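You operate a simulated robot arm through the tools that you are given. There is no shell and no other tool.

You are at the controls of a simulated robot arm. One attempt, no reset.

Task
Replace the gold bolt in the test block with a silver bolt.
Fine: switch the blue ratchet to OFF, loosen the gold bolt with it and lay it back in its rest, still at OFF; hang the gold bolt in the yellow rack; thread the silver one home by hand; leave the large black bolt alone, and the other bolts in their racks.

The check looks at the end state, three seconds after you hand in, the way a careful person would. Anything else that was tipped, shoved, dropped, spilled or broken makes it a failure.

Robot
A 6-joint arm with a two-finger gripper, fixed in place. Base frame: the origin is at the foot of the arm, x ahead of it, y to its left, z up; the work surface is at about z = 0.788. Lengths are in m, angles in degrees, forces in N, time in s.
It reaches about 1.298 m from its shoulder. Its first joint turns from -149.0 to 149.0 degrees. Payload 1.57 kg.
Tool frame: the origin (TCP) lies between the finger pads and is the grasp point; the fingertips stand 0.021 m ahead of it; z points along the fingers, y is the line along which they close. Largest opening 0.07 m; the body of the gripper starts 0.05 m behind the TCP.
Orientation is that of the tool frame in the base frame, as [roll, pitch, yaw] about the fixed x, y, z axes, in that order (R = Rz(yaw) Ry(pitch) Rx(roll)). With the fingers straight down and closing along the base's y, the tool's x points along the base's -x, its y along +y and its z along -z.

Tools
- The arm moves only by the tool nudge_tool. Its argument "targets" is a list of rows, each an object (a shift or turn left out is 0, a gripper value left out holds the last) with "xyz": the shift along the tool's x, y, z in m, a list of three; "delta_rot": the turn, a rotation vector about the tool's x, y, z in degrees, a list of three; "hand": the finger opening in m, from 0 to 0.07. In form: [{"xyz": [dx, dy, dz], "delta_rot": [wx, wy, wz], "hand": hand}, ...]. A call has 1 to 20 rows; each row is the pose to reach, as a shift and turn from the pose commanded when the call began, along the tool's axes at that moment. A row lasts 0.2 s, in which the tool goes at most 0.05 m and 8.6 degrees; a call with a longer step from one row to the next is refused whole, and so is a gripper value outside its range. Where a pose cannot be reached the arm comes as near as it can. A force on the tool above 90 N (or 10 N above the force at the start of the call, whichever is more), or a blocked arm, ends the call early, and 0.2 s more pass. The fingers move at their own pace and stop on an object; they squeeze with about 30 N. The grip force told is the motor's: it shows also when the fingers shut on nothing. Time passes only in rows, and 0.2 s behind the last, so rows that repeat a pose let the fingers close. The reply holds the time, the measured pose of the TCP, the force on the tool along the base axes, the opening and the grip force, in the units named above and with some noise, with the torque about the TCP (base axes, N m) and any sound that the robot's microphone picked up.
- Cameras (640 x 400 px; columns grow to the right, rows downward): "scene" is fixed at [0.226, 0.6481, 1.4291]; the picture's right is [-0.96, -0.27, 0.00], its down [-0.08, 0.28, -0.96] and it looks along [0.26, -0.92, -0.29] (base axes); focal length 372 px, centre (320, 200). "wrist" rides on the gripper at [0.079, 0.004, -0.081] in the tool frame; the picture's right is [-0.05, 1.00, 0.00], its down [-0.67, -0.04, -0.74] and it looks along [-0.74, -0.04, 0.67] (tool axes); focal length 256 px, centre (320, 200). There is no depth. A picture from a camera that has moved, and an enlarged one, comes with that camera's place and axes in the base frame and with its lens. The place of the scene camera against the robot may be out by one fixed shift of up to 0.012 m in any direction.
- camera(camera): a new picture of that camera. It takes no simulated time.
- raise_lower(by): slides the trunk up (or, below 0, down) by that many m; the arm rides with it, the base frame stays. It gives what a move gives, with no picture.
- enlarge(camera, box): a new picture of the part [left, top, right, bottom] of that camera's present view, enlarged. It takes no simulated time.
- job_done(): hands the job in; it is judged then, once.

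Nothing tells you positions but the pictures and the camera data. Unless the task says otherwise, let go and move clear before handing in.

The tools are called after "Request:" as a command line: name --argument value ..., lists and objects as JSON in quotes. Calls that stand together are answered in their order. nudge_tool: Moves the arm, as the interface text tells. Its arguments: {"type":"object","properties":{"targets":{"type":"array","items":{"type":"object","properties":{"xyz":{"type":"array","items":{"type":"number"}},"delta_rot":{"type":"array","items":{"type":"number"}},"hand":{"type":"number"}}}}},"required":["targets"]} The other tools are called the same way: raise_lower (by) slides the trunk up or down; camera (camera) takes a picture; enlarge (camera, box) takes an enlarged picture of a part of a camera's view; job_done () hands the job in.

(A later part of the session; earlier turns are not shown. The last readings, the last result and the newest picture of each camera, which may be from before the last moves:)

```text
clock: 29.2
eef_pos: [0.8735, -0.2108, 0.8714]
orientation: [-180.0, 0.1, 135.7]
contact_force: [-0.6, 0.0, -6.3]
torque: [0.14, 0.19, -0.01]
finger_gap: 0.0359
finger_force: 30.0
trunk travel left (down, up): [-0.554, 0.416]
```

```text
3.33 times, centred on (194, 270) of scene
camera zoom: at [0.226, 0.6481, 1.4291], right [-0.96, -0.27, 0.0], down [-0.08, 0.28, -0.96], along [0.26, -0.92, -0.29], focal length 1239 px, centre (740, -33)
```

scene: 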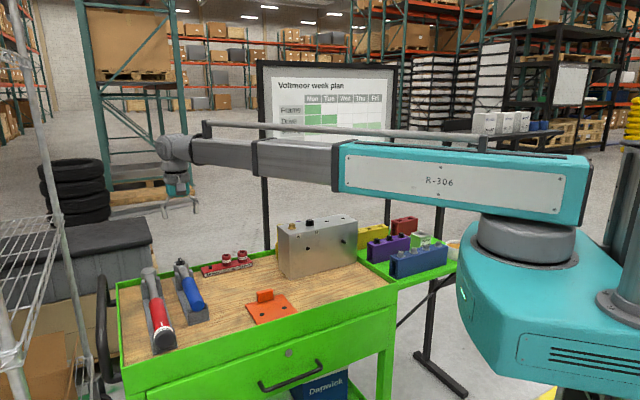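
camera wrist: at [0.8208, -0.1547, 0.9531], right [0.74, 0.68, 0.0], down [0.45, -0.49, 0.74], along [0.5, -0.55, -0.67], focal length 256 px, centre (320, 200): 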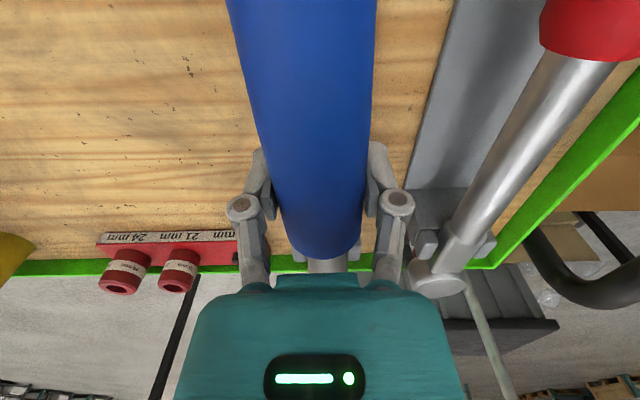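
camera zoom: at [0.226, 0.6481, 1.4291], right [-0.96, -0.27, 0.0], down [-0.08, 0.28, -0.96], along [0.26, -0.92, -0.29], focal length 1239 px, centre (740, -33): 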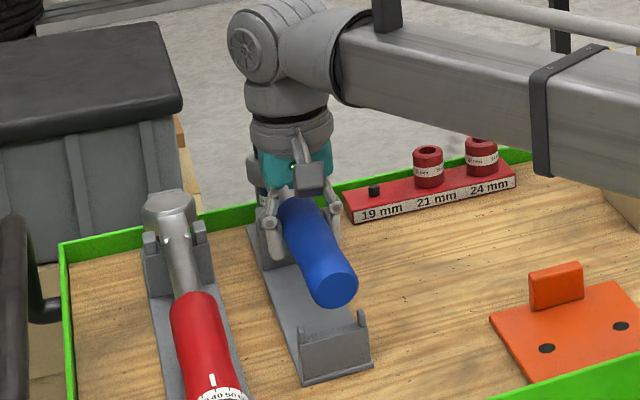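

The ratchet (about 6.3 N) hangs level with its weight some 37 mm toward the head. I raise it well clear and move toward the block to view bolt A closely.

Request:
raise_lower --by 0.228

Request:
nudge_tool --targets '[{"xyz": [0.02, -0.022, 0]}, {"xyz": [0.04, -0.045, 0]}, {"xyz": [0.06, -0.067, 0]}, {"xyz": [0.08, -0.09, 0]}, {"xyz": [0.1, -0.112, 0]}, {"xyz": [0.117, -0.134, 0]}, {"xyz": [0.1338, -0.155, 0]}, {"xyz": [0.1338, -0.155, 0]}, {"xyz": [0.1338, -0.155, 0]}]'

Request:
camera --camera "wrist"

Request:
camera --camera "scene"

```text
clock: 31.6
eef_pos: [0.8749, -0.2111, 1.0994]
orientation: [179.9, 0.0, 135.7]
contact_force: [0.2, -1.2, -7.0]
torque: [0.16, 0.13, -0.01]
finger_gap: 0.0358
finger_force: 30.4
trunk travel left (down, up): [-0.782, 0.188]
```

```text
clock: 33.6
eef_pos: [0.6705, -0.2281, 1.0989]
orientation: [-180.0, 0.1, 135.7]
contact_force: [0.1, -0.2, -7.4]
torque: [0.18, 0.19, -0.02]
finger_gap: 0.0359
finger_force: 29.8
trunk travel left (down, up): [-0.782, 0.188]
```

```text
taken
camera wrist: at [0.6169, -0.1727, 1.1815], right [0.74, 0.68, 0.0], down [0.45, -0.49, 0.74], along [0.5, -0.55, -0.67], focal length 256 px, centre (320, 200)
```

wrist: 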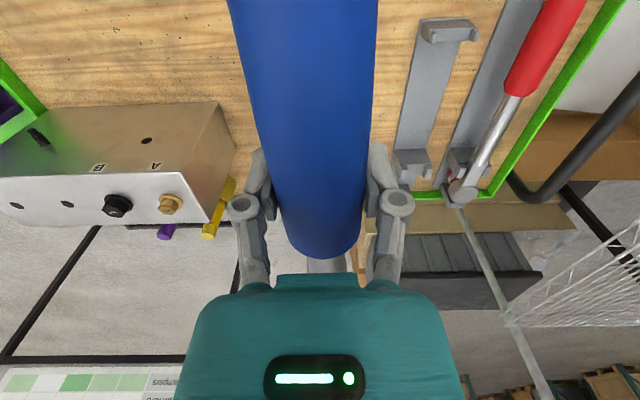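

```text
taken
```

scene: 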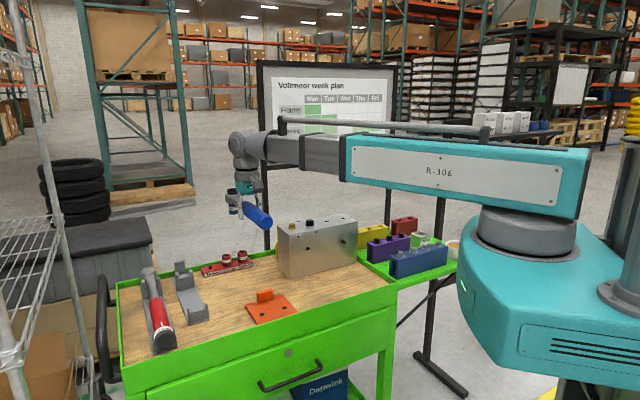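

Request:
enlarge --camera "wrist" --box '[90, 140, 218, 220]'

Request:
enlarge --camera "scene" --box '[210, 170, 290, 240]'

```text
5.00 times, centred on (154, 180) of wrist
camera zoom: at [0.6169, -0.1727, 1.1815], right [0.74, 0.68, 0.0], down [0.45, -0.49, 0.74], along [0.5, -0.55, -0.67], focal length 1280 px, centre (1150, 300)
```

zoom: 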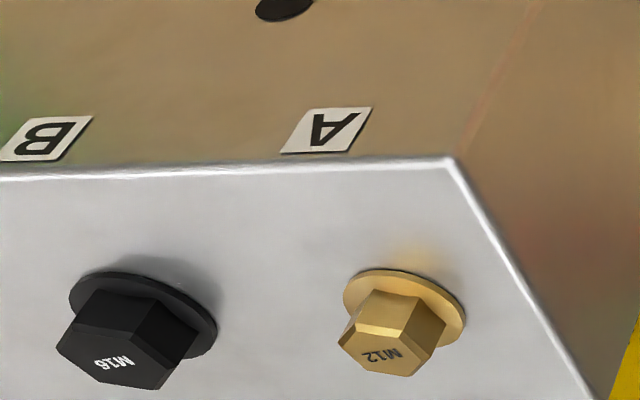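

```text
5.71 times, centred on (250, 205) of scene
camera zoom: at [0.226, 0.6481, 1.4291], right [-0.96, -0.27, 0.0], down [-0.08, 0.28, -0.96], along [0.26, -0.92, -0.29], focal length 2124 px, centre (720, 171)
```

zoom: 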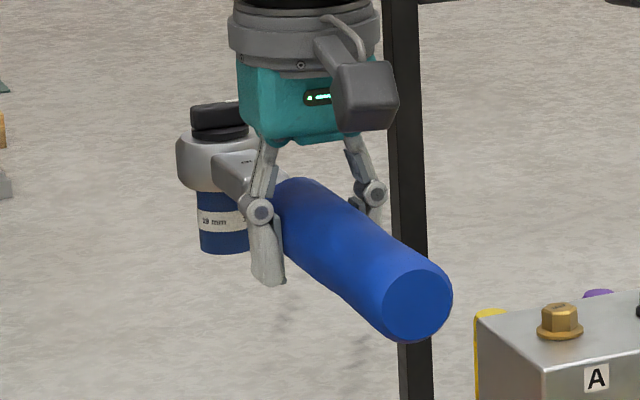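

I take a second view of bolt A from a shifted place, to triangulate it.

Request:
nudge_tool --targets '[{"xyz": [-0.032, -0.015, 0]}, {"xyz": [-0.064, -0.03, 0]}, {"xyz": [-0.096, -0.045, 0]}, {"xyz": [-0.127, -0.0592, 0]}, {"xyz": [-0.127, -0.0592, 0]}, {"xyz": [-0.127, -0.0592, 0]}]'

Request:
camera --camera "wrist"

Request:
enlarge --camera "wrist" --box '[60, 70, 220, 170]'

```text
clock: 35.0
eef_pos: [0.7184, -0.36, 1.0987]
orientation: [-180.0, -0.1, 135.7]
contact_force: [-1.0, 0.0, -6.6]
torque: [0.13, 0.16, -0.02]
finger_gap: 0.0359
finger_force: 29.8
trunk travel left (down, up): [-0.782, 0.188]
```

```text
taken
camera wrist: at [0.6649, -0.3035, 1.1814], right [0.74, 0.68, 0.0], down [0.45, -0.49, 0.74], along [0.5, -0.55, -0.67], focal length 256 px, centre (320, 200)
```

wrist: 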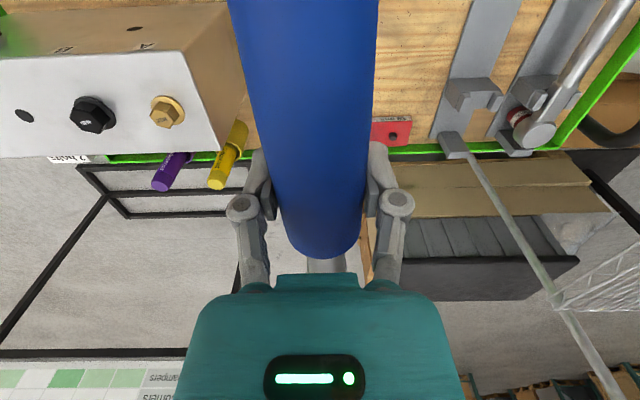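

```text
4.00 times, centred on (140, 120) of wrist
camera zoom: at [0.6649, -0.3035, 1.1814], right [0.74, 0.68, 0.0], down [0.45, -0.49, 0.74], along [0.5, -0.55, -0.67], focal length 1024 px, centre (1040, 520)
```

zoom: 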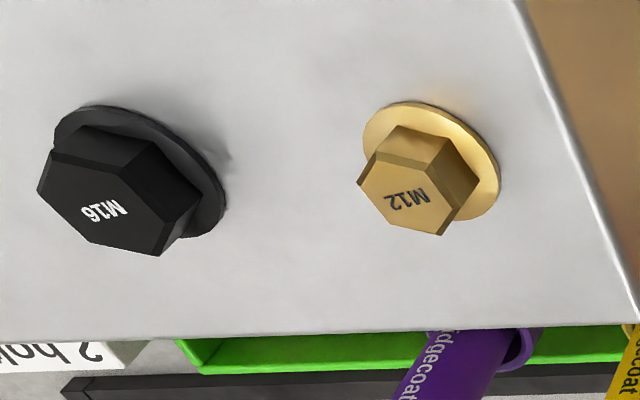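

Bolt A: flange at (0.6426,-0.4888,0.959), hex top at about 0.973. I bring the socket above it, with the handle pointing at 105°, leaving room to swing counter-clockwise.

Request:
nudge_tool --targets '[{"xyz": [0.015, -0.0116, 0], "delta_rot": [0, 0, 5.1]}, {"xyz": [0.03, -0.0232, 0], "delta_rot": [0, 0, 10.2]}, {"xyz": [0.045, -0.0348, 0], "delta_rot": [0, 0, 15.4]}, {"xyz": [0.06, -0.0463, 0], "delta_rot": [0, 0, 20.5]}, {"xyz": [0.075, -0.058, 0], "delta_rot": [0, 0, 25.6]}, {"xyz": [0.0902, -0.0695, 0], "delta_rot": [0, 0, 30.7]}, {"xyz": [0.0902, -0.0695, 0], "delta_rot": [0, 0, 30.7]}, {"xyz": [0.0902, -0.0695, 0], "delta_rot": [0, 0, 30.7]}]'

Request:
camera --camera "wrist"

Request:
enlarge --camera "scene" --box '[240, 140, 368, 240]'

```text
clock: 36.8
eef_pos: [0.606, -0.3453, 1.1001]
orientation: [-180.0, 0.1, 105.0]
contact_force: [-0.6, 0.8, -6.6]
torque: [0.22, 0.07, 0.04]
finger_gap: 0.0358
finger_force: 29.2
trunk travel left (down, up): [-0.782, 0.188]
```

```text
taken
camera wrist: at [0.5902, -0.2692, 1.1815], right [0.98, 0.21, 0.0], down [0.14, -0.65, 0.74], along [0.15, -0.73, -0.67], focal length 256 px, centre (320, 200)
```

wrist: 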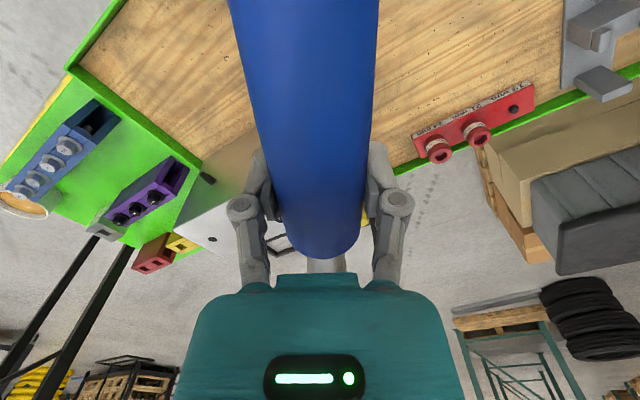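

```text
4.00 times, centred on (304, 190) of scene
camera zoom: at [0.226, 0.6481, 1.4291], right [-0.96, -0.27, 0.0], down [-0.08, 0.28, -0.96], along [0.26, -0.92, -0.29], focal length 1487 px, centre (384, 240)
```

zoom: 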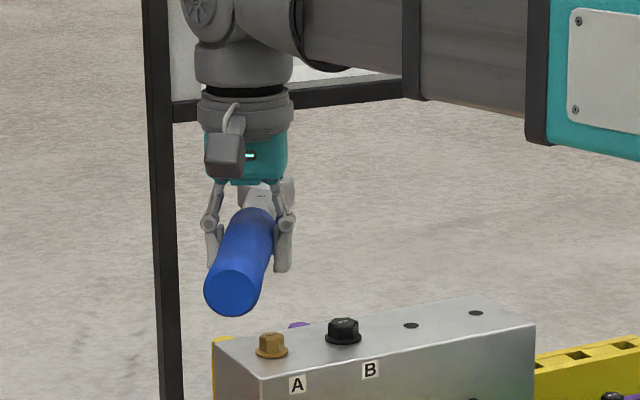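

Small correction, then I lower to just above the bolt head.

Request:
nudge_tool --targets '[{"xyz": [-0.0014, -0.0016, 0]}, {"xyz": [-0.0014, -0.0016, 0]}]'

Request:
raise_lower --by -0.07

Request:
camera --camera "wrist"

Request:
enlarge --camera "scene" --box '[256, 180, 336, 250]'

```text
clock: 37.4
eef_pos: [0.6051, -0.347, 1.0995]
orientation: [-180.0, 0.0, 105.0]
contact_force: [-0.7, 0.3, -6.7]
torque: [0.25, 0.07, -0.02]
finger_gap: 0.0359
finger_force: 30.0
trunk travel left (down, up): [-0.782, 0.188]
```

```text
clock: 38.5
eef_pos: [0.6052, -0.3461, 1.0293]
orientation: [180.0, -0.1, 105.0]
contact_force: [0.0, -0.8, -6.3]
torque: [0.18, 0.07, -0.01]
finger_gap: 0.036
finger_force: 30.1
trunk travel left (down, up): [-0.712, 0.258]
```

```text
taken
camera wrist: at [0.5894, -0.2713, 1.1116], right [0.98, 0.21, 0.0], down [0.14, -0.65, 0.74], along [0.15, -0.73, -0.67], focal length 256 px, centre (320, 200)
```

wrist: 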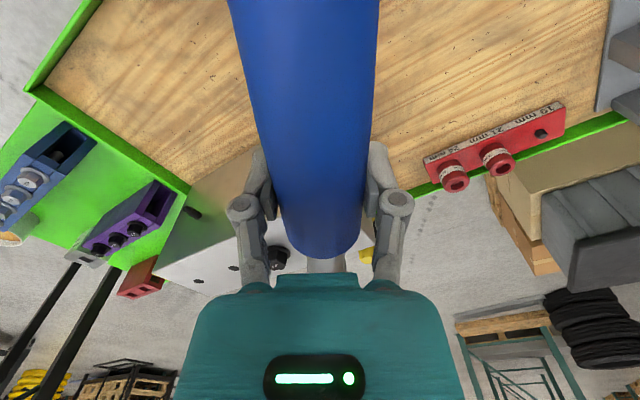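

```text
5.71 times, centred on (296, 215) of scene
camera zoom: at [0.226, 0.6481, 1.4291], right [-0.96, -0.27, 0.0], down [-0.08, 0.28, -0.96], along [0.26, -0.92, -0.29], focal length 2124 px, centre (457, 114)
```

zoom: 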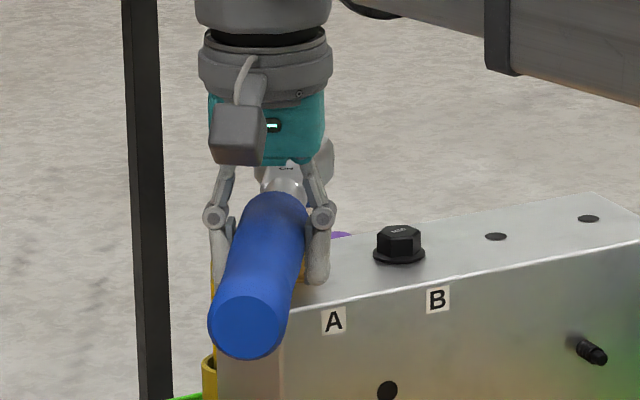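

Request:
raise_lower --by -0.013

Request:
raise_lower --by -0.004

```text
clock: 39.1
eef_pos: [0.6057, -0.3463, 1.0165]
orientation: [180.0, 0.0, 105.0]
contact_force: [0.2, -0.7, -6.1]
torque: [0.16, 0.06, -0.01]
finger_gap: 0.0358
finger_force: 29.7
trunk travel left (down, up): [-0.699, 0.271]
```

```text
clock: 39.6
eef_pos: [0.6059, -0.3487, 1.0133]
orientation: [180.0, 0.1, 105.0]
contact_force: [2.2, -5.4, -2.0]
torque: [-0.73, -0.12, -0.07]
finger_gap: 0.0359
finger_force: 30.4
trunk travel left (down, up): [-0.695, 0.275]
```

The socket touches the bolt with some sideways force, pushing it toward −y. I check the actual pose before adjusting.

Request:
camera --camera "wrist"

Request:
enlarge --camera "scene" --box '[266, 200, 330, 250]'

```text
taken
camera wrist: at [0.5895, -0.2721, 1.0945], right [0.98, 0.21, 0.0], down [0.14, -0.65, 0.75], along [0.15, -0.73, -0.67], focal length 256 px, centre (320, 200)
```

wrist: 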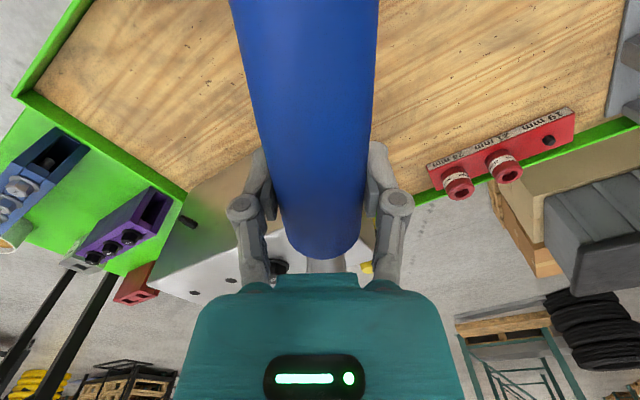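

```text
8.00 times, centred on (298, 225) of scene
camera zoom: at [0.226, 0.6481, 1.4291], right [-0.96, -0.27, 0.0], down [-0.08, 0.28, -0.96], along [0.26, -0.92, -0.29], focal length 2974 px, centre (496, 0)
```

zoom: 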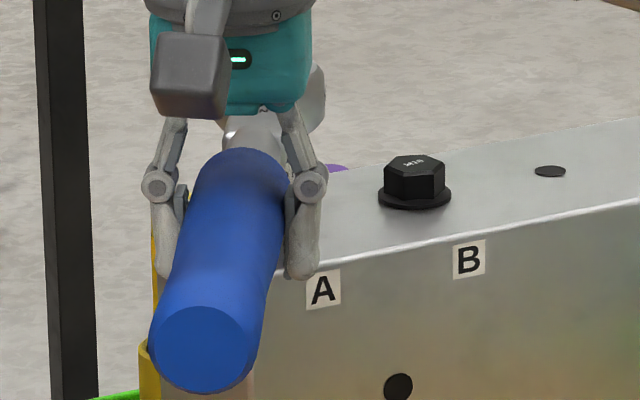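

Request:
raise_lower --by 0.003

Request:
nudge_tool --targets '[{"xyz": [-0.0015, 0.0003, 0]}, {"xyz": [-0.0015, 0.0003, 0]}]'

Request:
raise_lower --by -0.004

Request:
camera --camera "wrist"

```text
clock: 40.2
eef_pos: [0.6056, -0.3463, 1.0157]
orientation: [179.9, -0.1, 105.0]
contact_force: [-0.5, -0.6, -6.1]
torque: [0.19, 0.06, 0.0]
finger_gap: 0.036
finger_force: 30.1
trunk travel left (down, up): [-0.698, 0.272]
```

```text
clock: 40.8
eef_pos: [0.6075, -0.3475, 1.0161]
orientation: [180.0, -0.1, 105.0]
contact_force: [0.8, -0.4, -6.8]
torque: [0.26, 0.03, 0.01]
finger_gap: 0.0358
finger_force: 30.4
trunk travel left (down, up): [-0.698, 0.272]
```

```text
clock: 41.3
eef_pos: [0.6062, -0.3473, 1.0114]
orientation: [180.0, 0.2, 105.0]
contact_force: [-2.2, 1.5, 0.1]
torque: [-0.72, -0.14, -0.07]
finger_gap: 0.036
finger_force: 29.9
trunk travel left (down, up): [-0.694, 0.276]
```

```text
taken
camera wrist: at [0.5896, -0.2721, 1.094], right [0.98, 0.21, 0.0], down [0.14, -0.65, 0.75], along [0.15, -0.73, -0.67], focal length 256 px, centre (320, 200)
```

wrist: 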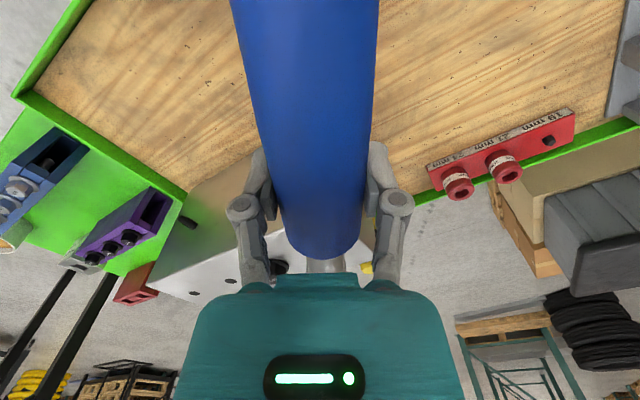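

The socket is now centred but standing on the hex corners. I turn the handle counter-clockwise about the bolt axis in small steps, watching for it to drop on.

Request:
nudge_tool --targets '[{"xyz": [-9e-05, -0.00507, 0], "delta_rot": [0, 0, -2]}, {"xyz": [-0.00035, -0.01014, 0], "delta_rot": [0, 0, -4]}, {"xyz": [-0.0008, -0.0152, 0], "delta_rot": [0, 0, -6]}, {"xyz": [-0.00142, -0.02024, 0], "delta_rot": [0, 0, -8]}]'

```text
clock: 42.3
eef_pos: [0.5868, -0.3544, 1.0128]
orientation: [180.0, 0.0, 113.2]
contact_force: [-1.4, 5.6, -0.7]
torque: [-0.37, -0.21, 0.12]
finger_gap: 0.0357
finger_force: 29.9
trunk travel left (down, up): [-0.694, 0.276]
```

Request:
nudge_tool --targets '[{"xyz": [-9e-05, -0.00507, 0], "delta_rot": [0, 0, -2]}, {"xyz": [-0.00035, -0.01014, 0], "delta_rot": [0, 0, -4]}, {"xyz": [-0.0008, -0.0152, 0], "delta_rot": [0, 0, -6]}, {"xyz": [-0.00142, -0.02024, 0], "delta_rot": [0, 0, -8]}]'

Request:
camera --camera "wrist"

Request:
enlarge --camera "scene" --box '[266, 200, 330, 250]'

```text
clock: 43.3
eef_pos: [0.5684, -0.363, 1.0126]
orientation: [-179.9, 0.0, 120.9]
contact_force: [-4.5, 1.8, -1.3]
torque: [-0.37, -0.06, -0.39]
finger_gap: 0.0357
finger_force: 30.3
trunk travel left (down, up): [-0.694, 0.276]
```

```text
taken
camera wrist: at [0.5316, -0.2949, 1.094], right [0.88, 0.47, 0.0], down [0.31, -0.59, 0.75], along [0.35, -0.66, -0.67], focal length 256 px, centre (320, 200)
```

wrist: 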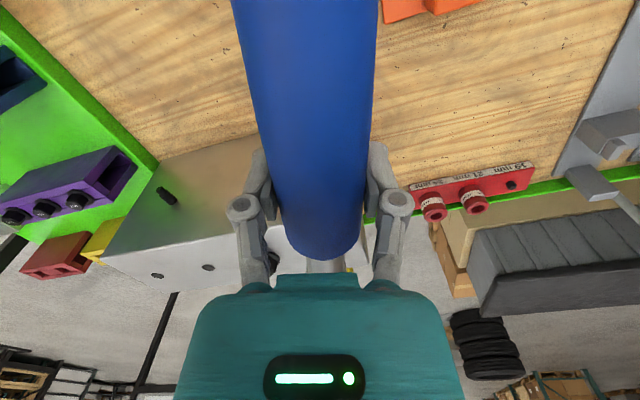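

```text
8.00 times, centred on (298, 225) of scene
camera zoom: at [0.226, 0.6481, 1.4291], right [-0.96, -0.27, 0.0], down [-0.08, 0.28, -0.96], along [0.26, -0.92, -0.29], focal length 2974 px, centre (496, 0)
```

zoom: 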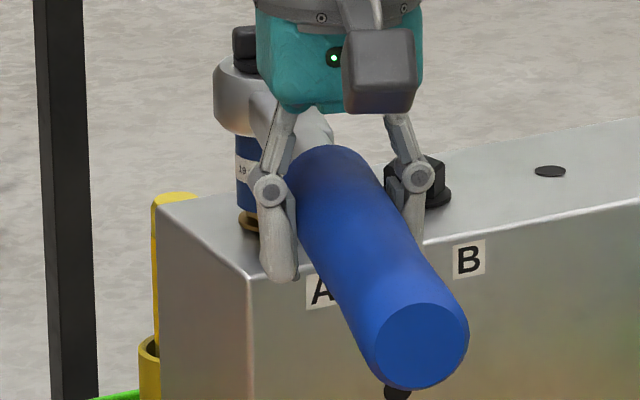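

Request:
nudge_tool --targets '[{"xyz": [-9e-05, -0.00507, 0], "delta_rot": [0, 0, -2]}, {"xyz": [-0.00035, -0.01014, 0], "delta_rot": [0, 0, -4]}, {"xyz": [-0.0008, -0.0152, 0], "delta_rot": [0, 0, -6]}, {"xyz": [-0.00142, -0.02024, 0], "delta_rot": [0, 0, -8]}]'

Request:
enlarge --camera "scene" --box '[266, 200, 330, 250]'

```text
clock: 44.3
eef_pos: [0.5522, -0.3739, 1.013]
orientation: [-180.0, 0.1, 129.0]
contact_force: [-3.9, -0.8, -0.7]
torque: [-0.56, -0.27, -0.53]
finger_gap: 0.0359
finger_force: 30.1
trunk travel left (down, up): [-0.694, 0.276]
```

```text
8.00 times, centred on (298, 225) of scene
camera zoom: at [0.226, 0.6481, 1.4291], right [-0.96, -0.27, 0.0], down [-0.08, 0.28, -0.96], along [0.26, -0.92, -0.29], focal length 2974 px, centre (496, 0)
```

zoom: 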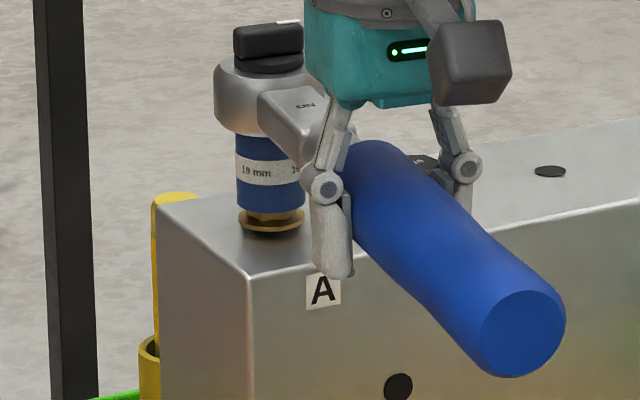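

The socket is centred over bolt A and still standing on its corners. I keep turning in steps.

Request:
nudge_tool --targets '[{"xyz": [-9e-05, -0.00507, 0], "delta_rot": [0, 0, -2]}, {"xyz": [-0.00035, -0.01014, 0], "delta_rot": [0, 0, -4]}, {"xyz": [-0.0008, -0.0152, 0], "delta_rot": [0, 0, -6]}, {"xyz": [-0.00142, -0.02024, 0], "delta_rot": [0, 0, -8]}]'

Request:
enlarge --camera "scene" --box '[276, 200, 324, 240]'

```text
clock: 45.3
eef_pos: [0.5376, -0.3894, 1.0129]
orientation: [180.0, 0.1, 137.1]
contact_force: [-4.1, 5.2, -0.6]
torque: [-0.15, -0.29, 0.19]
finger_gap: 0.0361
finger_force: 29.7
trunk travel left (down, up): [-0.694, 0.276]
```

```text
10.00 times, centred on (300, 220) of scene
camera zoom: at [0.226, 0.6481, 1.4291], right [-0.96, -0.27, 0.0], down [-0.08, 0.28, -0.96], along [0.26, -0.92, -0.29], focal length 3717 px, centre (520, 0)
```

zoom: 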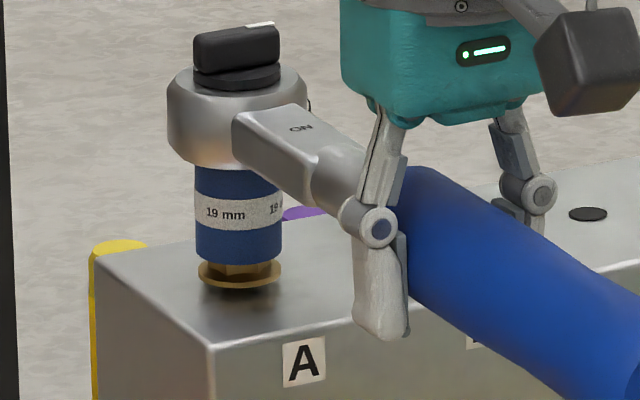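

The socket turns along with the handle (its label shifts), so it's just not aligned yet. I continue.

Request:
nudge_tool --targets '[{"xyz": [-9e-05, -0.00507, 0], "delta_rot": [0, 0, -2]}, {"xyz": [-0.00035, -0.01014, 0], "delta_rot": [0, 0, -4]}, {"xyz": [-0.0008, -0.0152, 0], "delta_rot": [0, 0, -6]}, {"xyz": [-0.00142, -0.02024, 0], "delta_rot": [0, 0, -8]}]'

Request:
camera --camera "wrist"

Request:
enlarge --camera "scene" --box '[276, 200, 324, 240]'

```text
clock: 46.3
eef_pos: [0.5246, -0.4044, 1.0122]
orientation: [-179.8, 0.1, 145.0]
contact_force: [-6.3, 4.5, -0.3]
torque: [-0.27, -0.34, -0.03]
finger_gap: 0.0359
finger_force: 30.0
trunk travel left (down, up): [-0.694, 0.276]
```

```text
taken
camera wrist: at [0.4617, -0.3571, 1.0941], right [0.62, 0.79, 0.0], down [0.52, -0.41, 0.75], along [0.59, -0.46, -0.67], focal length 256 px, centre (320, 200)
```

wrist: 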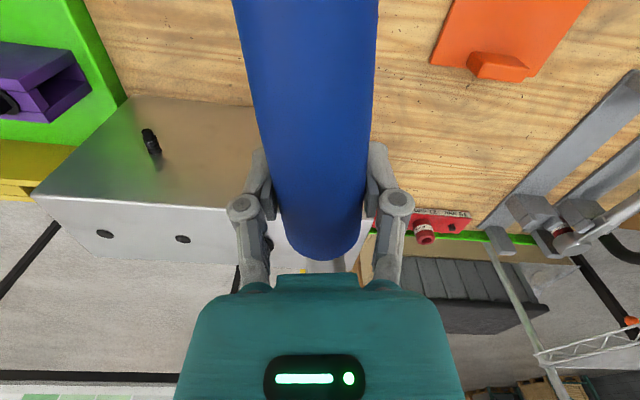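

```text
10.00 times, centred on (300, 220) of scene
camera zoom: at [0.226, 0.6481, 1.4291], right [-0.96, -0.27, 0.0], down [-0.08, 0.28, -0.96], along [0.26, -0.92, -0.29], focal length 3717 px, centre (520, 0)
```

zoom: 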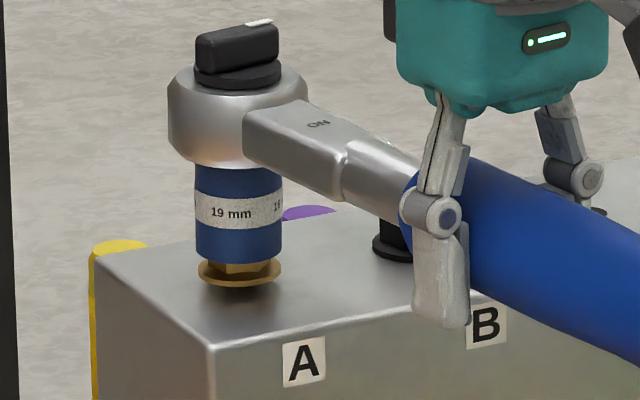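

The sideways force has grown outward along the handle; I ease 0.8 mm outward, press slightly more, and continue turning.

Request:
nudge_tool --targets '[{"xyz": [0.0008, 0, 0]}, {"xyz": [0.0008, 0, 0]}]'

Request:
nudge_tool --targets '[{"xyz": [-2e-05, -0.00255, 0], "delta_rot": [0, 0, -1]}, {"xyz": [-9e-05, -0.0051, 0], "delta_rot": [0, 0, -2]}, {"xyz": [-0.0002, -0.00764, 0], "delta_rot": [0, 0, -3]}, {"xyz": [-0.00036, -0.01018, 0], "delta_rot": [0, 0, -4]}, {"xyz": [-0.00056, -0.01272, 0], "delta_rot": [0, 0, -5]}, {"xyz": [-0.0008, -0.01526, 0], "delta_rot": [0, 0, -6]}, {"xyz": [-0.0011, -0.0178, 0], "delta_rot": [0, 0, -7]}, {"xyz": [-0.00142, -0.02032, 0], "delta_rot": [0, 0, -8]}]'

```text
clock: 46.9
eef_pos: [0.5246, -0.4043, 1.0128]
orientation: [180.0, 0.0, 145.0]
contact_force: [-3.7, 0.1, -1.2]
torque: [-0.37, -0.35, -0.27]
finger_gap: 0.0359
finger_force: 29.9
trunk travel left (down, up): [-0.694, 0.276]
```

```text
clock: 48.7
eef_pos: [0.5127, -0.4219, 1.0126]
orientation: [-180.0, 0.0, 153.0]
contact_force: [3.6, 0.6, -3.2]
torque: [-0.15, -0.47, 0.31]
finger_gap: 0.036
finger_force: 30.0
trunk travel left (down, up): [-0.694, 0.276]
```

Request:
nudge_tool --targets '[{"xyz": [-2e-05, -0.00255, 0], "delta_rot": [0, 0, -1]}, {"xyz": [-9e-05, -0.0051, 0], "delta_rot": [0, 0, -2]}, {"xyz": [-0.0002, -0.00764, 0], "delta_rot": [0, 0, -3]}, {"xyz": [-0.00036, -0.01018, 0], "delta_rot": [0, 0, -4]}, {"xyz": [-0.00056, -0.01272, 0], "delta_rot": [0, 0, -5]}, {"xyz": [-0.0008, -0.01526, 0], "delta_rot": [0, 0, -6]}, {"xyz": [-0.0011, -0.0178, 0], "delta_rot": [0, 0, -7]}, {"xyz": [-0.00142, -0.02032, 0], "delta_rot": [0, 0, -8]}]'

Request:
enlarge --camera "scene" --box '[276, 200, 324, 240]'

Request:
camera --camera "wrist"

```text
clock: 50.5
eef_pos: [0.5051, -0.4411, 1.0123]
orientation: [180.0, 0.0, 161.1]
contact_force: [-2.2, 2.2, -4.0]
torque: [0.06, -0.03, 0.3]
finger_gap: 0.0357
finger_force: 29.7
trunk travel left (down, up): [-0.694, 0.276]
```

```text
10.00 times, centred on (300, 220) of scene
camera zoom: at [0.226, 0.6481, 1.4291], right [-0.96, -0.27, 0.0], down [-0.08, 0.28, -0.96], along [0.26, -0.92, -0.29], focal length 3717 px, centre (520, 0)
```

zoom: 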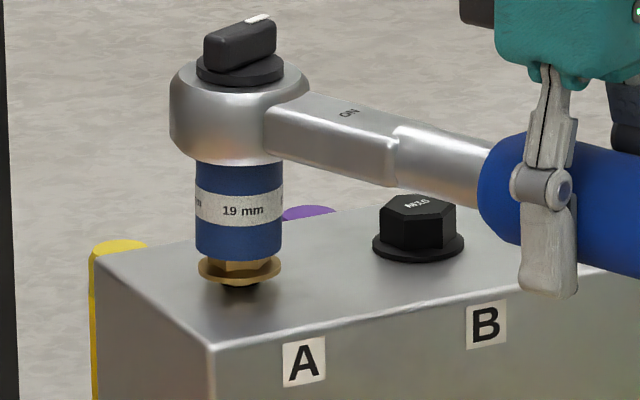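

```text
taken
camera wrist: at [0.4317, -0.4131, 1.094], right [0.38, 0.93, 0.0], down [0.62, -0.25, 0.74], along [0.69, -0.28, -0.67], focal length 256 px, centre (320, 200)
```

wrist: 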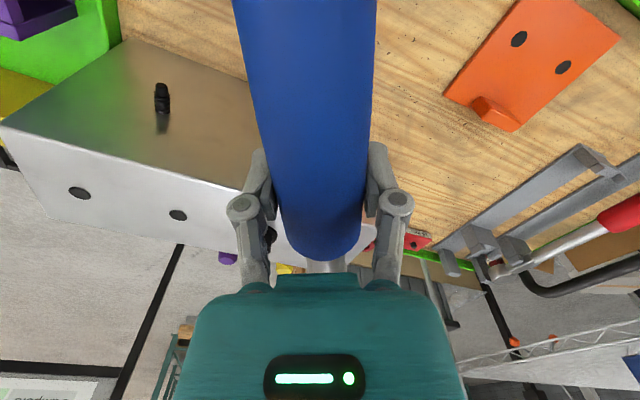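

Request:
enlarge --camera "scene" --box '[288, 212, 312, 232]'

```text
16.00 times, centred on (300, 222) of scene
camera zoom: at [0.226, 0.6481, 1.4291], right [-0.96, -0.27, 0.0], down [-0.08, 0.28, -0.96], along [0.26, -0.92, -0.29], focal length 5948 px, centre (640, -152)
```

zoom: 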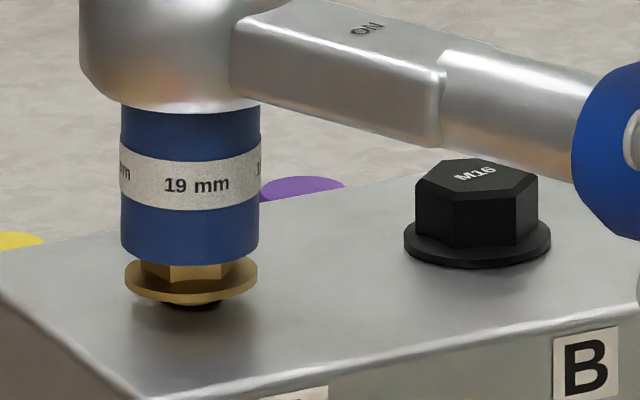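

The bolt may actually be turning already — its flange seems slightly off the block. I turn 10° further and compare the hex edges.

Request:
nudge_tool --targets '[{"xyz": [-9e-05, -0.0051, 0], "delta_rot": [0, 0, -2]}, {"xyz": [-0.00036, -0.01018, 0], "delta_rot": [0, 0, -4]}, {"xyz": [-0.0008, -0.01526, 0], "delta_rot": [0, 0, -6]}, {"xyz": [-0.00142, -0.02032, 0], "delta_rot": [0, 0, -8]}, {"xyz": [-0.0022, -0.0253, 0], "delta_rot": [0, 0, -10]}, {"xyz": [-0.0032, -0.0303, 0], "delta_rot": [0, 0, -12]}]'

Request:
enlarge --camera "scene" --box '[288, 212, 312, 232]'

```text
clock: 51.9
eef_pos: [0.498, -0.4705, 1.0127]
orientation: [179.9, 0.0, 173.0]
contact_force: [-10.8, -0.9, -2.2]
torque: [-0.06, -0.09, -0.33]
finger_gap: 0.0357
finger_force: 29.6
trunk travel left (down, up): [-0.694, 0.276]
```

```text
16.00 times, centred on (300, 222) of scene
camera zoom: at [0.226, 0.6481, 1.4291], right [-0.96, -0.27, 0.0], down [-0.08, 0.28, -0.96], along [0.26, -0.92, -0.29], focal length 5948 px, centre (640, -152)
```

zoom: 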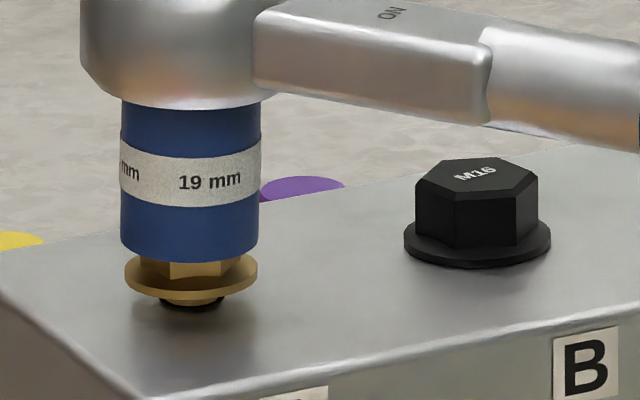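

The bolt is turning and rising: engaged, and loosened. I relieve a little and turn some 22° more to be sure.

Request:
raise_lower --by 0.001

Request:
nudge_tool --targets '[{"xyz": [0.0007, -0.0051, 0], "delta_rot": [0, 0, -2]}, {"xyz": [0.0004, -0.01018, 0], "delta_rot": [0, 0, -4]}, {"xyz": [0.0, -0.01526, 0], "delta_rot": [0, 0, -6]}, {"xyz": [-0.0006, -0.02032, 0], "delta_rot": [0, 0, -8]}, {"xyz": [-0.0014, -0.0253, 0], "delta_rot": [0, 0, -10]}, {"xyz": [-0.0024, -0.0303, 0], "delta_rot": [0, 0, -12]}]'

Request:
enlarge --camera "scene" --box '[288, 212, 312, 232]'

Request:
camera --camera "wrist"

```text
clock: 52.4
eef_pos: [0.4984, -0.4705, 1.0127]
orientation: [-180.0, -0.1, 173.1]
contact_force: [-11.4, 1.4, -9.4]
torque: [0.12, 0.97, 0.07]
finger_gap: 0.0359
finger_force: 29.9
trunk travel left (down, up): [-0.695, 0.275]
```

```text
clock: 53.8
eef_pos: [0.4968, -0.5005, 1.0145]
orientation: [180.0, 0.0, -175.0]
contact_force: [-3.6, -2.3, 1.9]
torque: [0.01, -0.84, -0.24]
finger_gap: 0.0358
finger_force: 30.3
trunk travel left (down, up): [-0.695, 0.275]
```

```text
16.00 times, centred on (300, 222) of scene
camera zoom: at [0.226, 0.6481, 1.4291], right [-0.96, -0.27, 0.0], down [-0.08, 0.28, -0.96], along [0.26, -0.92, -0.29], focal length 5948 px, centre (640, -152)
```

zoom: 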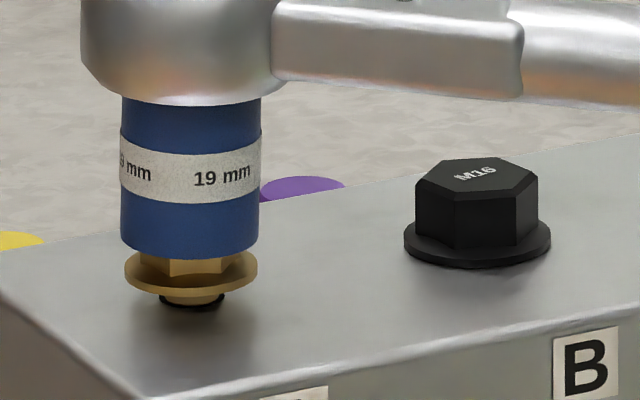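

```text
taken
camera wrist: at [0.4186, -0.5053, 1.095], right [-0.03, 1.0, 0.0], down [0.67, 0.02, 0.75], along [0.74, 0.03, -0.67], focal length 256 px, centre (320, 200)
```

wrist: 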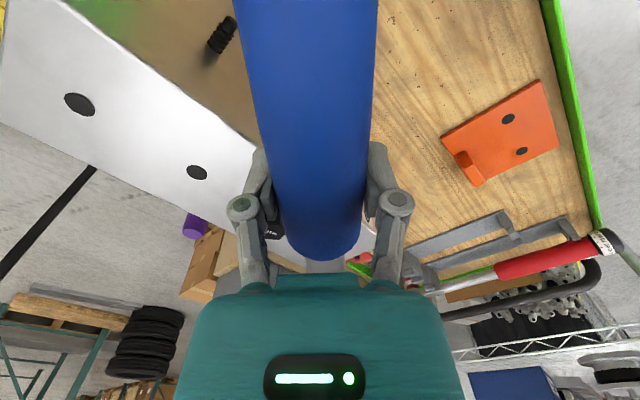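

The gold bolt has clearly backed out. I lift the ratchet straight off.

Request:
raise_lower --by 0.02

Request:
enlarge --camera "scene" --box '[280, 200, 320, 232]'

```text
clock: 54.5
eef_pos: [0.4988, -0.4997, 1.0328]
orientation: [-180.0, 0.0, -174.9]
contact_force: [0.3, 0.0, -6.2]
torque: [0.0, 0.22, 0.02]
finger_gap: 0.0358
finger_force: 29.8
trunk travel left (down, up): [-0.715, 0.255]
```

```text
12.50 times, centred on (300, 216) of scene
camera zoom: at [0.226, 0.6481, 1.4291], right [-0.96, -0.27, 0.0], down [-0.08, 0.28, -0.96], along [0.26, -0.92, -0.29], focal length 4647 px, centre (570, 0)
```

zoom: 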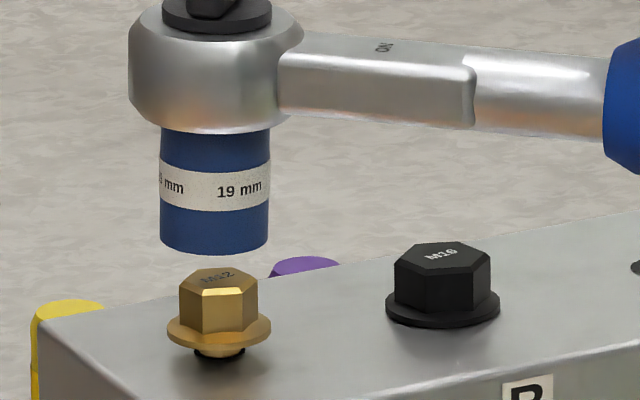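

The ratchet is free. I raise it and carry it back toward its rest, turning to the pick-up yaw of 135.7°.

Request:
raise_lower --by 0.07

Request:
nudge_tool --targets '[{"xyz": [-0.0285, 0.018, 0], "delta_rot": [0, 0, 3.53]}, {"xyz": [-0.057, 0.0361, 0], "delta_rot": [0, 0, 7.06]}, {"xyz": [-0.0855, 0.0541, 0], "delta_rot": [0, 0, 10.6]}, {"xyz": [-0.114, 0.0721, 0], "delta_rot": [0, 0, 14.1]}, {"xyz": [-0.1425, 0.0902, 0], "delta_rot": [0, 0, 17.6]}, {"xyz": [-0.171, 0.1082, 0], "delta_rot": [0, 0, 21.2]}, {"xyz": [-0.1995, 0.1262, 0], "delta_rot": [0, 0, 24.7]}, {"xyz": [-0.228, 0.1443, 0], "delta_rot": [0, 0, 28.2]}, {"xyz": [-0.2565, 0.1623, 0], "delta_rot": [0, 0, 31.8]}, {"xyz": [-0.285, 0.1804, 0], "delta_rot": [0, 0, 35.3]}, {"xyz": [-0.3135, 0.1984, 0], "delta_rot": [0, 0, 38.8]}, {"xyz": [-0.342, 0.2164, 0], "delta_rot": [0, 0, 42.3]}, {"xyz": [-0.3705, 0.2345, 0], "delta_rot": [0, 0, 45.9]}, {"xyz": [-0.399, 0.2525, 0], "delta_rot": [0, 0, 49.4]}, {"xyz": [-0.399, 0.2525, 0], "delta_rot": [0, 0, 49.4]}, {"xyz": [-0.399, 0.2525, 0], "delta_rot": [0, 0, 49.4]}]'

Request:
camera --camera "wrist"

Request:
enlarge --camera "scene" --box '[130, 170, 290, 330]'

```text
clock: 55.6
eef_pos: [0.4997, -0.4993, 1.1017]
orientation: [-179.9, 0.0, -175.1]
contact_force: [-0.1, 0.5, -6.8]
torque: [-0.03, 0.19, 0.01]
finger_gap: 0.0358
finger_force: 29.8
trunk travel left (down, up): [-0.785, 0.185]
```

```text
clock: 59.0
eef_pos: [0.8728, -0.2154, 1.1027]
orientation: [-180.0, 0.0, 135.6]
contact_force: [-0.1, -0.1, -6.8]
torque: [0.14, 0.17, -0.02]
finger_gap: 0.0358
finger_force: 29.8
trunk travel left (down, up): [-0.785, 0.185]
```

```text
taken
camera wrist: at [0.8198, -0.1589, 1.1842], right [0.74, 0.68, 0.0], down [0.45, -0.49, 0.74], along [0.5, -0.55, -0.67], focal length 256 px, centre (320, 200)
```

wrist: 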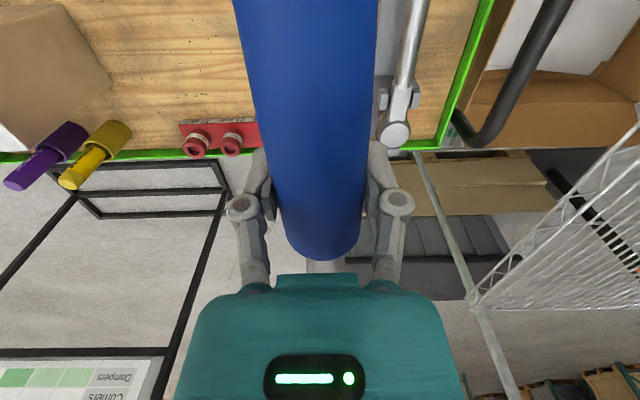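

```text
2.50 times, centred on (210, 250) of scene
camera zoom: at [0.226, 0.6481, 1.4291], right [-0.96, -0.27, 0.0], down [-0.08, 0.28, -0.96], along [0.26, -0.92, -0.29], focal length 929 px, centre (595, 75)
```

zoom: 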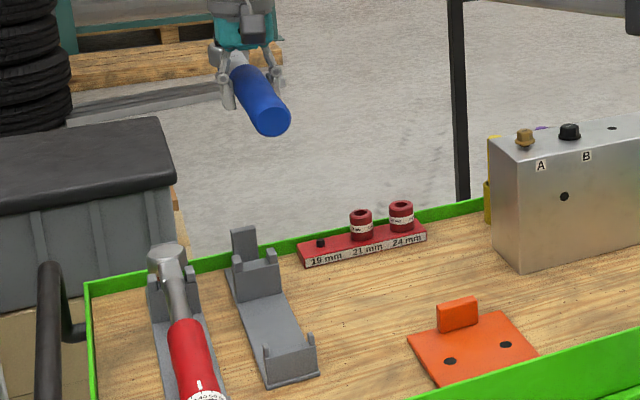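

I'm within 5 mm of the pick-up place; I correct it and lower to just above the rest.

Request:
nudge_tool --targets '[{"xyz": [0.003, 0.0035, 0]}, {"xyz": [0.003, 0.0035, 0]}]'

Request:
raise_lower --by -0.2

Request:
camera --camera "wrist"

Request:
enlarge --camera "scene" --box '[150, 230, 246, 330]'

```text
clock: 59.6
eef_pos: [0.8749, -0.2101, 1.1022]
orientation: [-179.9, -0.1, 135.7]
contact_force: [-0.2, -1.1, -6.7]
torque: [0.15, 0.15, -0.01]
finger_gap: 0.0357
finger_force: 30.1
trunk travel left (down, up): [-0.785, 0.185]
```

```text
clock: 61.7
eef_pos: [0.8742, -0.2103, 0.9024]
orientation: [-180.0, 0.0, 135.6]
contact_force: [-0.7, -0.2, -7.0]
torque: [0.15, 0.17, -0.01]
finger_gap: 0.0357
finger_force: 30.2
trunk travel left (down, up): [-0.585, 0.385]
```

```text
taken
camera wrist: at [0.8203, -0.1542, 0.9843], right [0.74, 0.68, 0.0], down [0.45, -0.49, 0.74], along [0.5, -0.55, -0.67], focal length 256 px, centre (320, 200)
```

wrist: 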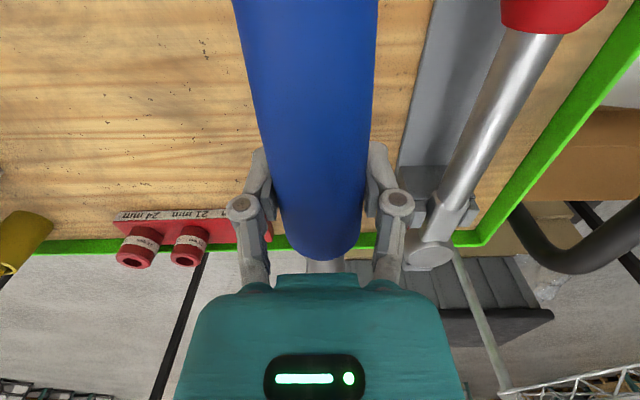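

```text
4.00 times, centred on (198, 280) of scene
camera zoom: at [0.226, 0.6481, 1.4291], right [-0.96, -0.27, 0.0], down [-0.08, 0.28, -0.96], along [0.26, -0.92, -0.29], focal length 1487 px, centre (808, -120)
```

zoom: 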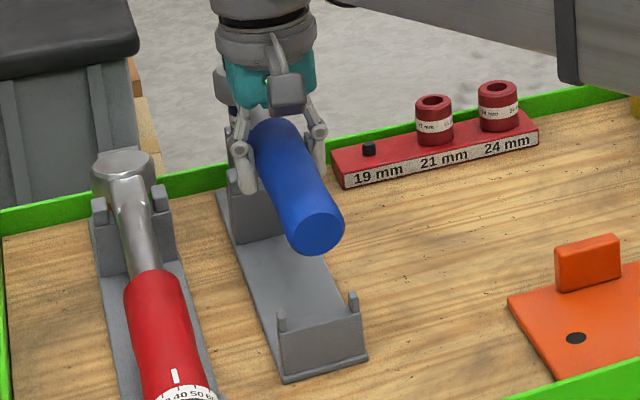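

Request:
raise_lower --by -0.05

Request:
enlarge --camera "scene" --box '[150, 230, 246, 330]'

Request:
camera --camera "wrist"

```text
clock: 62.6
eef_pos: [0.875, -0.21, 0.8521]
orientation: [-179.9, 0.0, 135.6]
contact_force: [-0.1, 0.0, -6.4]
torque: [0.17, 0.15, -0.01]
finger_gap: 0.0359
finger_force: 30.1
trunk travel left (down, up): [-0.535, 0.435]
```

```text
4.00 times, centred on (198, 280) of scene
camera zoom: at [0.226, 0.6481, 1.4291], right [-0.96, -0.27, 0.0], down [-0.08, 0.28, -0.96], along [0.26, -0.92, -0.29], focal length 1487 px, centre (808, -120)
```

zoom: 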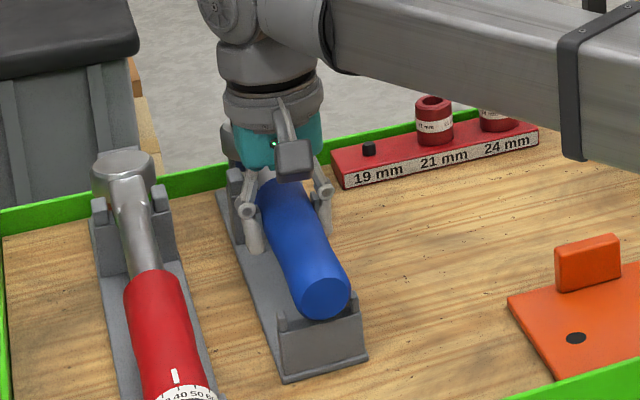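

```text
taken
camera wrist: at [0.8202, -0.1541, 0.9343], right [0.74, 0.68, 0.0], down [0.45, -0.49, 0.74], along [0.5, -0.55, -0.67], focal length 256 px, centre (320, 200)
```

wrist: 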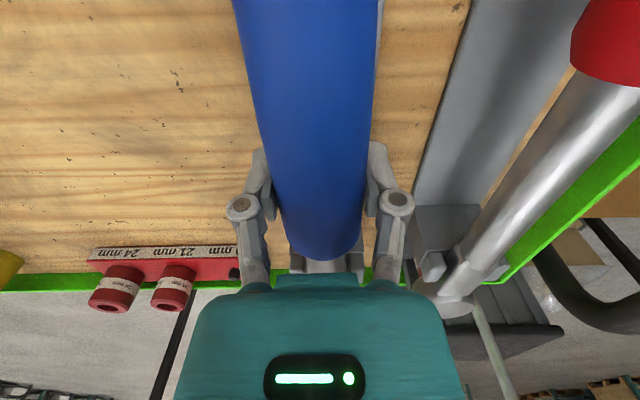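

Request:
raise_lower --by -0.006

Request:
raise_lower --by -0.003

Request:
enlarge --camera "scene" --box '[150, 230, 246, 330]'

```text
clock: 63.2
eef_pos: [0.8742, -0.2117, 0.8471]
orientation: [-180.0, 0.0, 135.7]
contact_force: [0.1, 0.3, -7.0]
torque: [0.17, 0.15, 0.01]
finger_gap: 0.036
finger_force: 29.9
trunk travel left (down, up): [-0.529, 0.441]
```

```text
clock: 63.7
eef_pos: [0.8738, -0.2107, 0.8432]
orientation: [-180.0, 0.0, 135.5]
contact_force: [0.6, -0.8, -3.9]
torque: [0.39, 0.39, -0.01]
finger_gap: 0.0357
finger_force: 30.0
trunk travel left (down, up): [-0.526, 0.444]
```

```text
4.00 times, centred on (198, 280) of scene
camera zoom: at [0.226, 0.6481, 1.4291], right [-0.96, -0.27, 0.0], down [-0.08, 0.28, -0.96], along [0.26, -0.92, -0.29], focal length 1487 px, centre (808, -120)
```

zoom: 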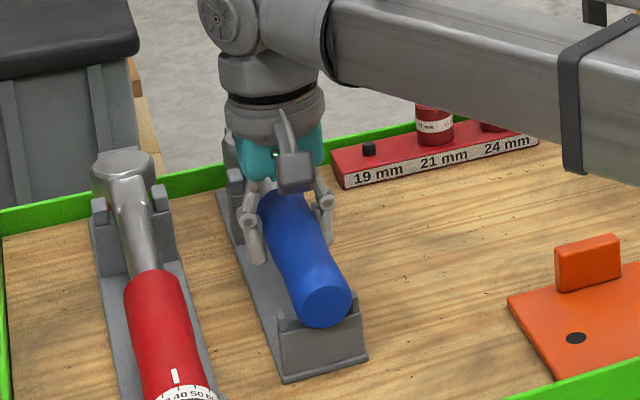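

The handle end is touching its cradle. I lower 1 mm more, then open to let it settle.

Request:
raise_lower --by -0.0015

Request:
nudge_tool --targets '[{"hand": 0.038}, {"hand": 0.042}, {"hand": 0.055}, {"hand": 0.055}, {"hand": 0.055}]'

Request:
camera --camera "wrist"

```text
clock: 64.2
eef_pos: [0.8734, -0.2106, 0.8426]
orientation: [-180.0, 0.1, 135.5]
contact_force: [4.4, -2.5, 4.4]
torque: [0.12, 0.17, -0.07]
finger_gap: 0.0359
finger_force: 30.0
trunk travel left (down, up): [-0.524, 0.446]
```

```text
clock: 65.4
eef_pos: [0.873, -0.2106, 0.8431]
orientation: [-179.9, 0.0, 135.6]
contact_force: [-0.8, -0.2, 0.0]
torque: [0.01, 0.02, 0.01]
finger_gap: 0.0549
finger_force: 0.2
trunk travel left (down, up): [-0.524, 0.446]
```

```text
taken
camera wrist: at [0.8198, -0.154, 0.9243], right [0.74, 0.68, 0.0], down [0.45, -0.49, 0.74], along [0.5, -0.55, -0.67], focal length 256 px, centre (320, 200)
```

wrist: 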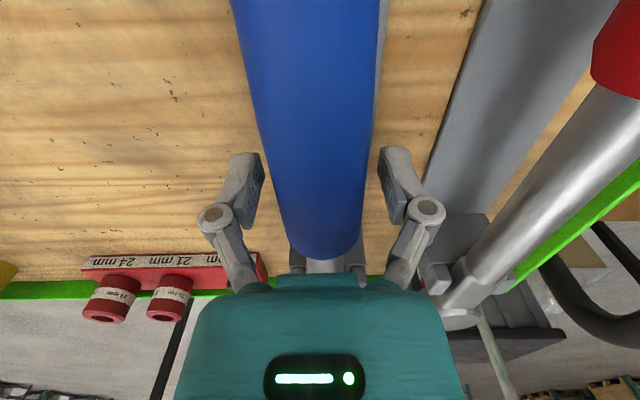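

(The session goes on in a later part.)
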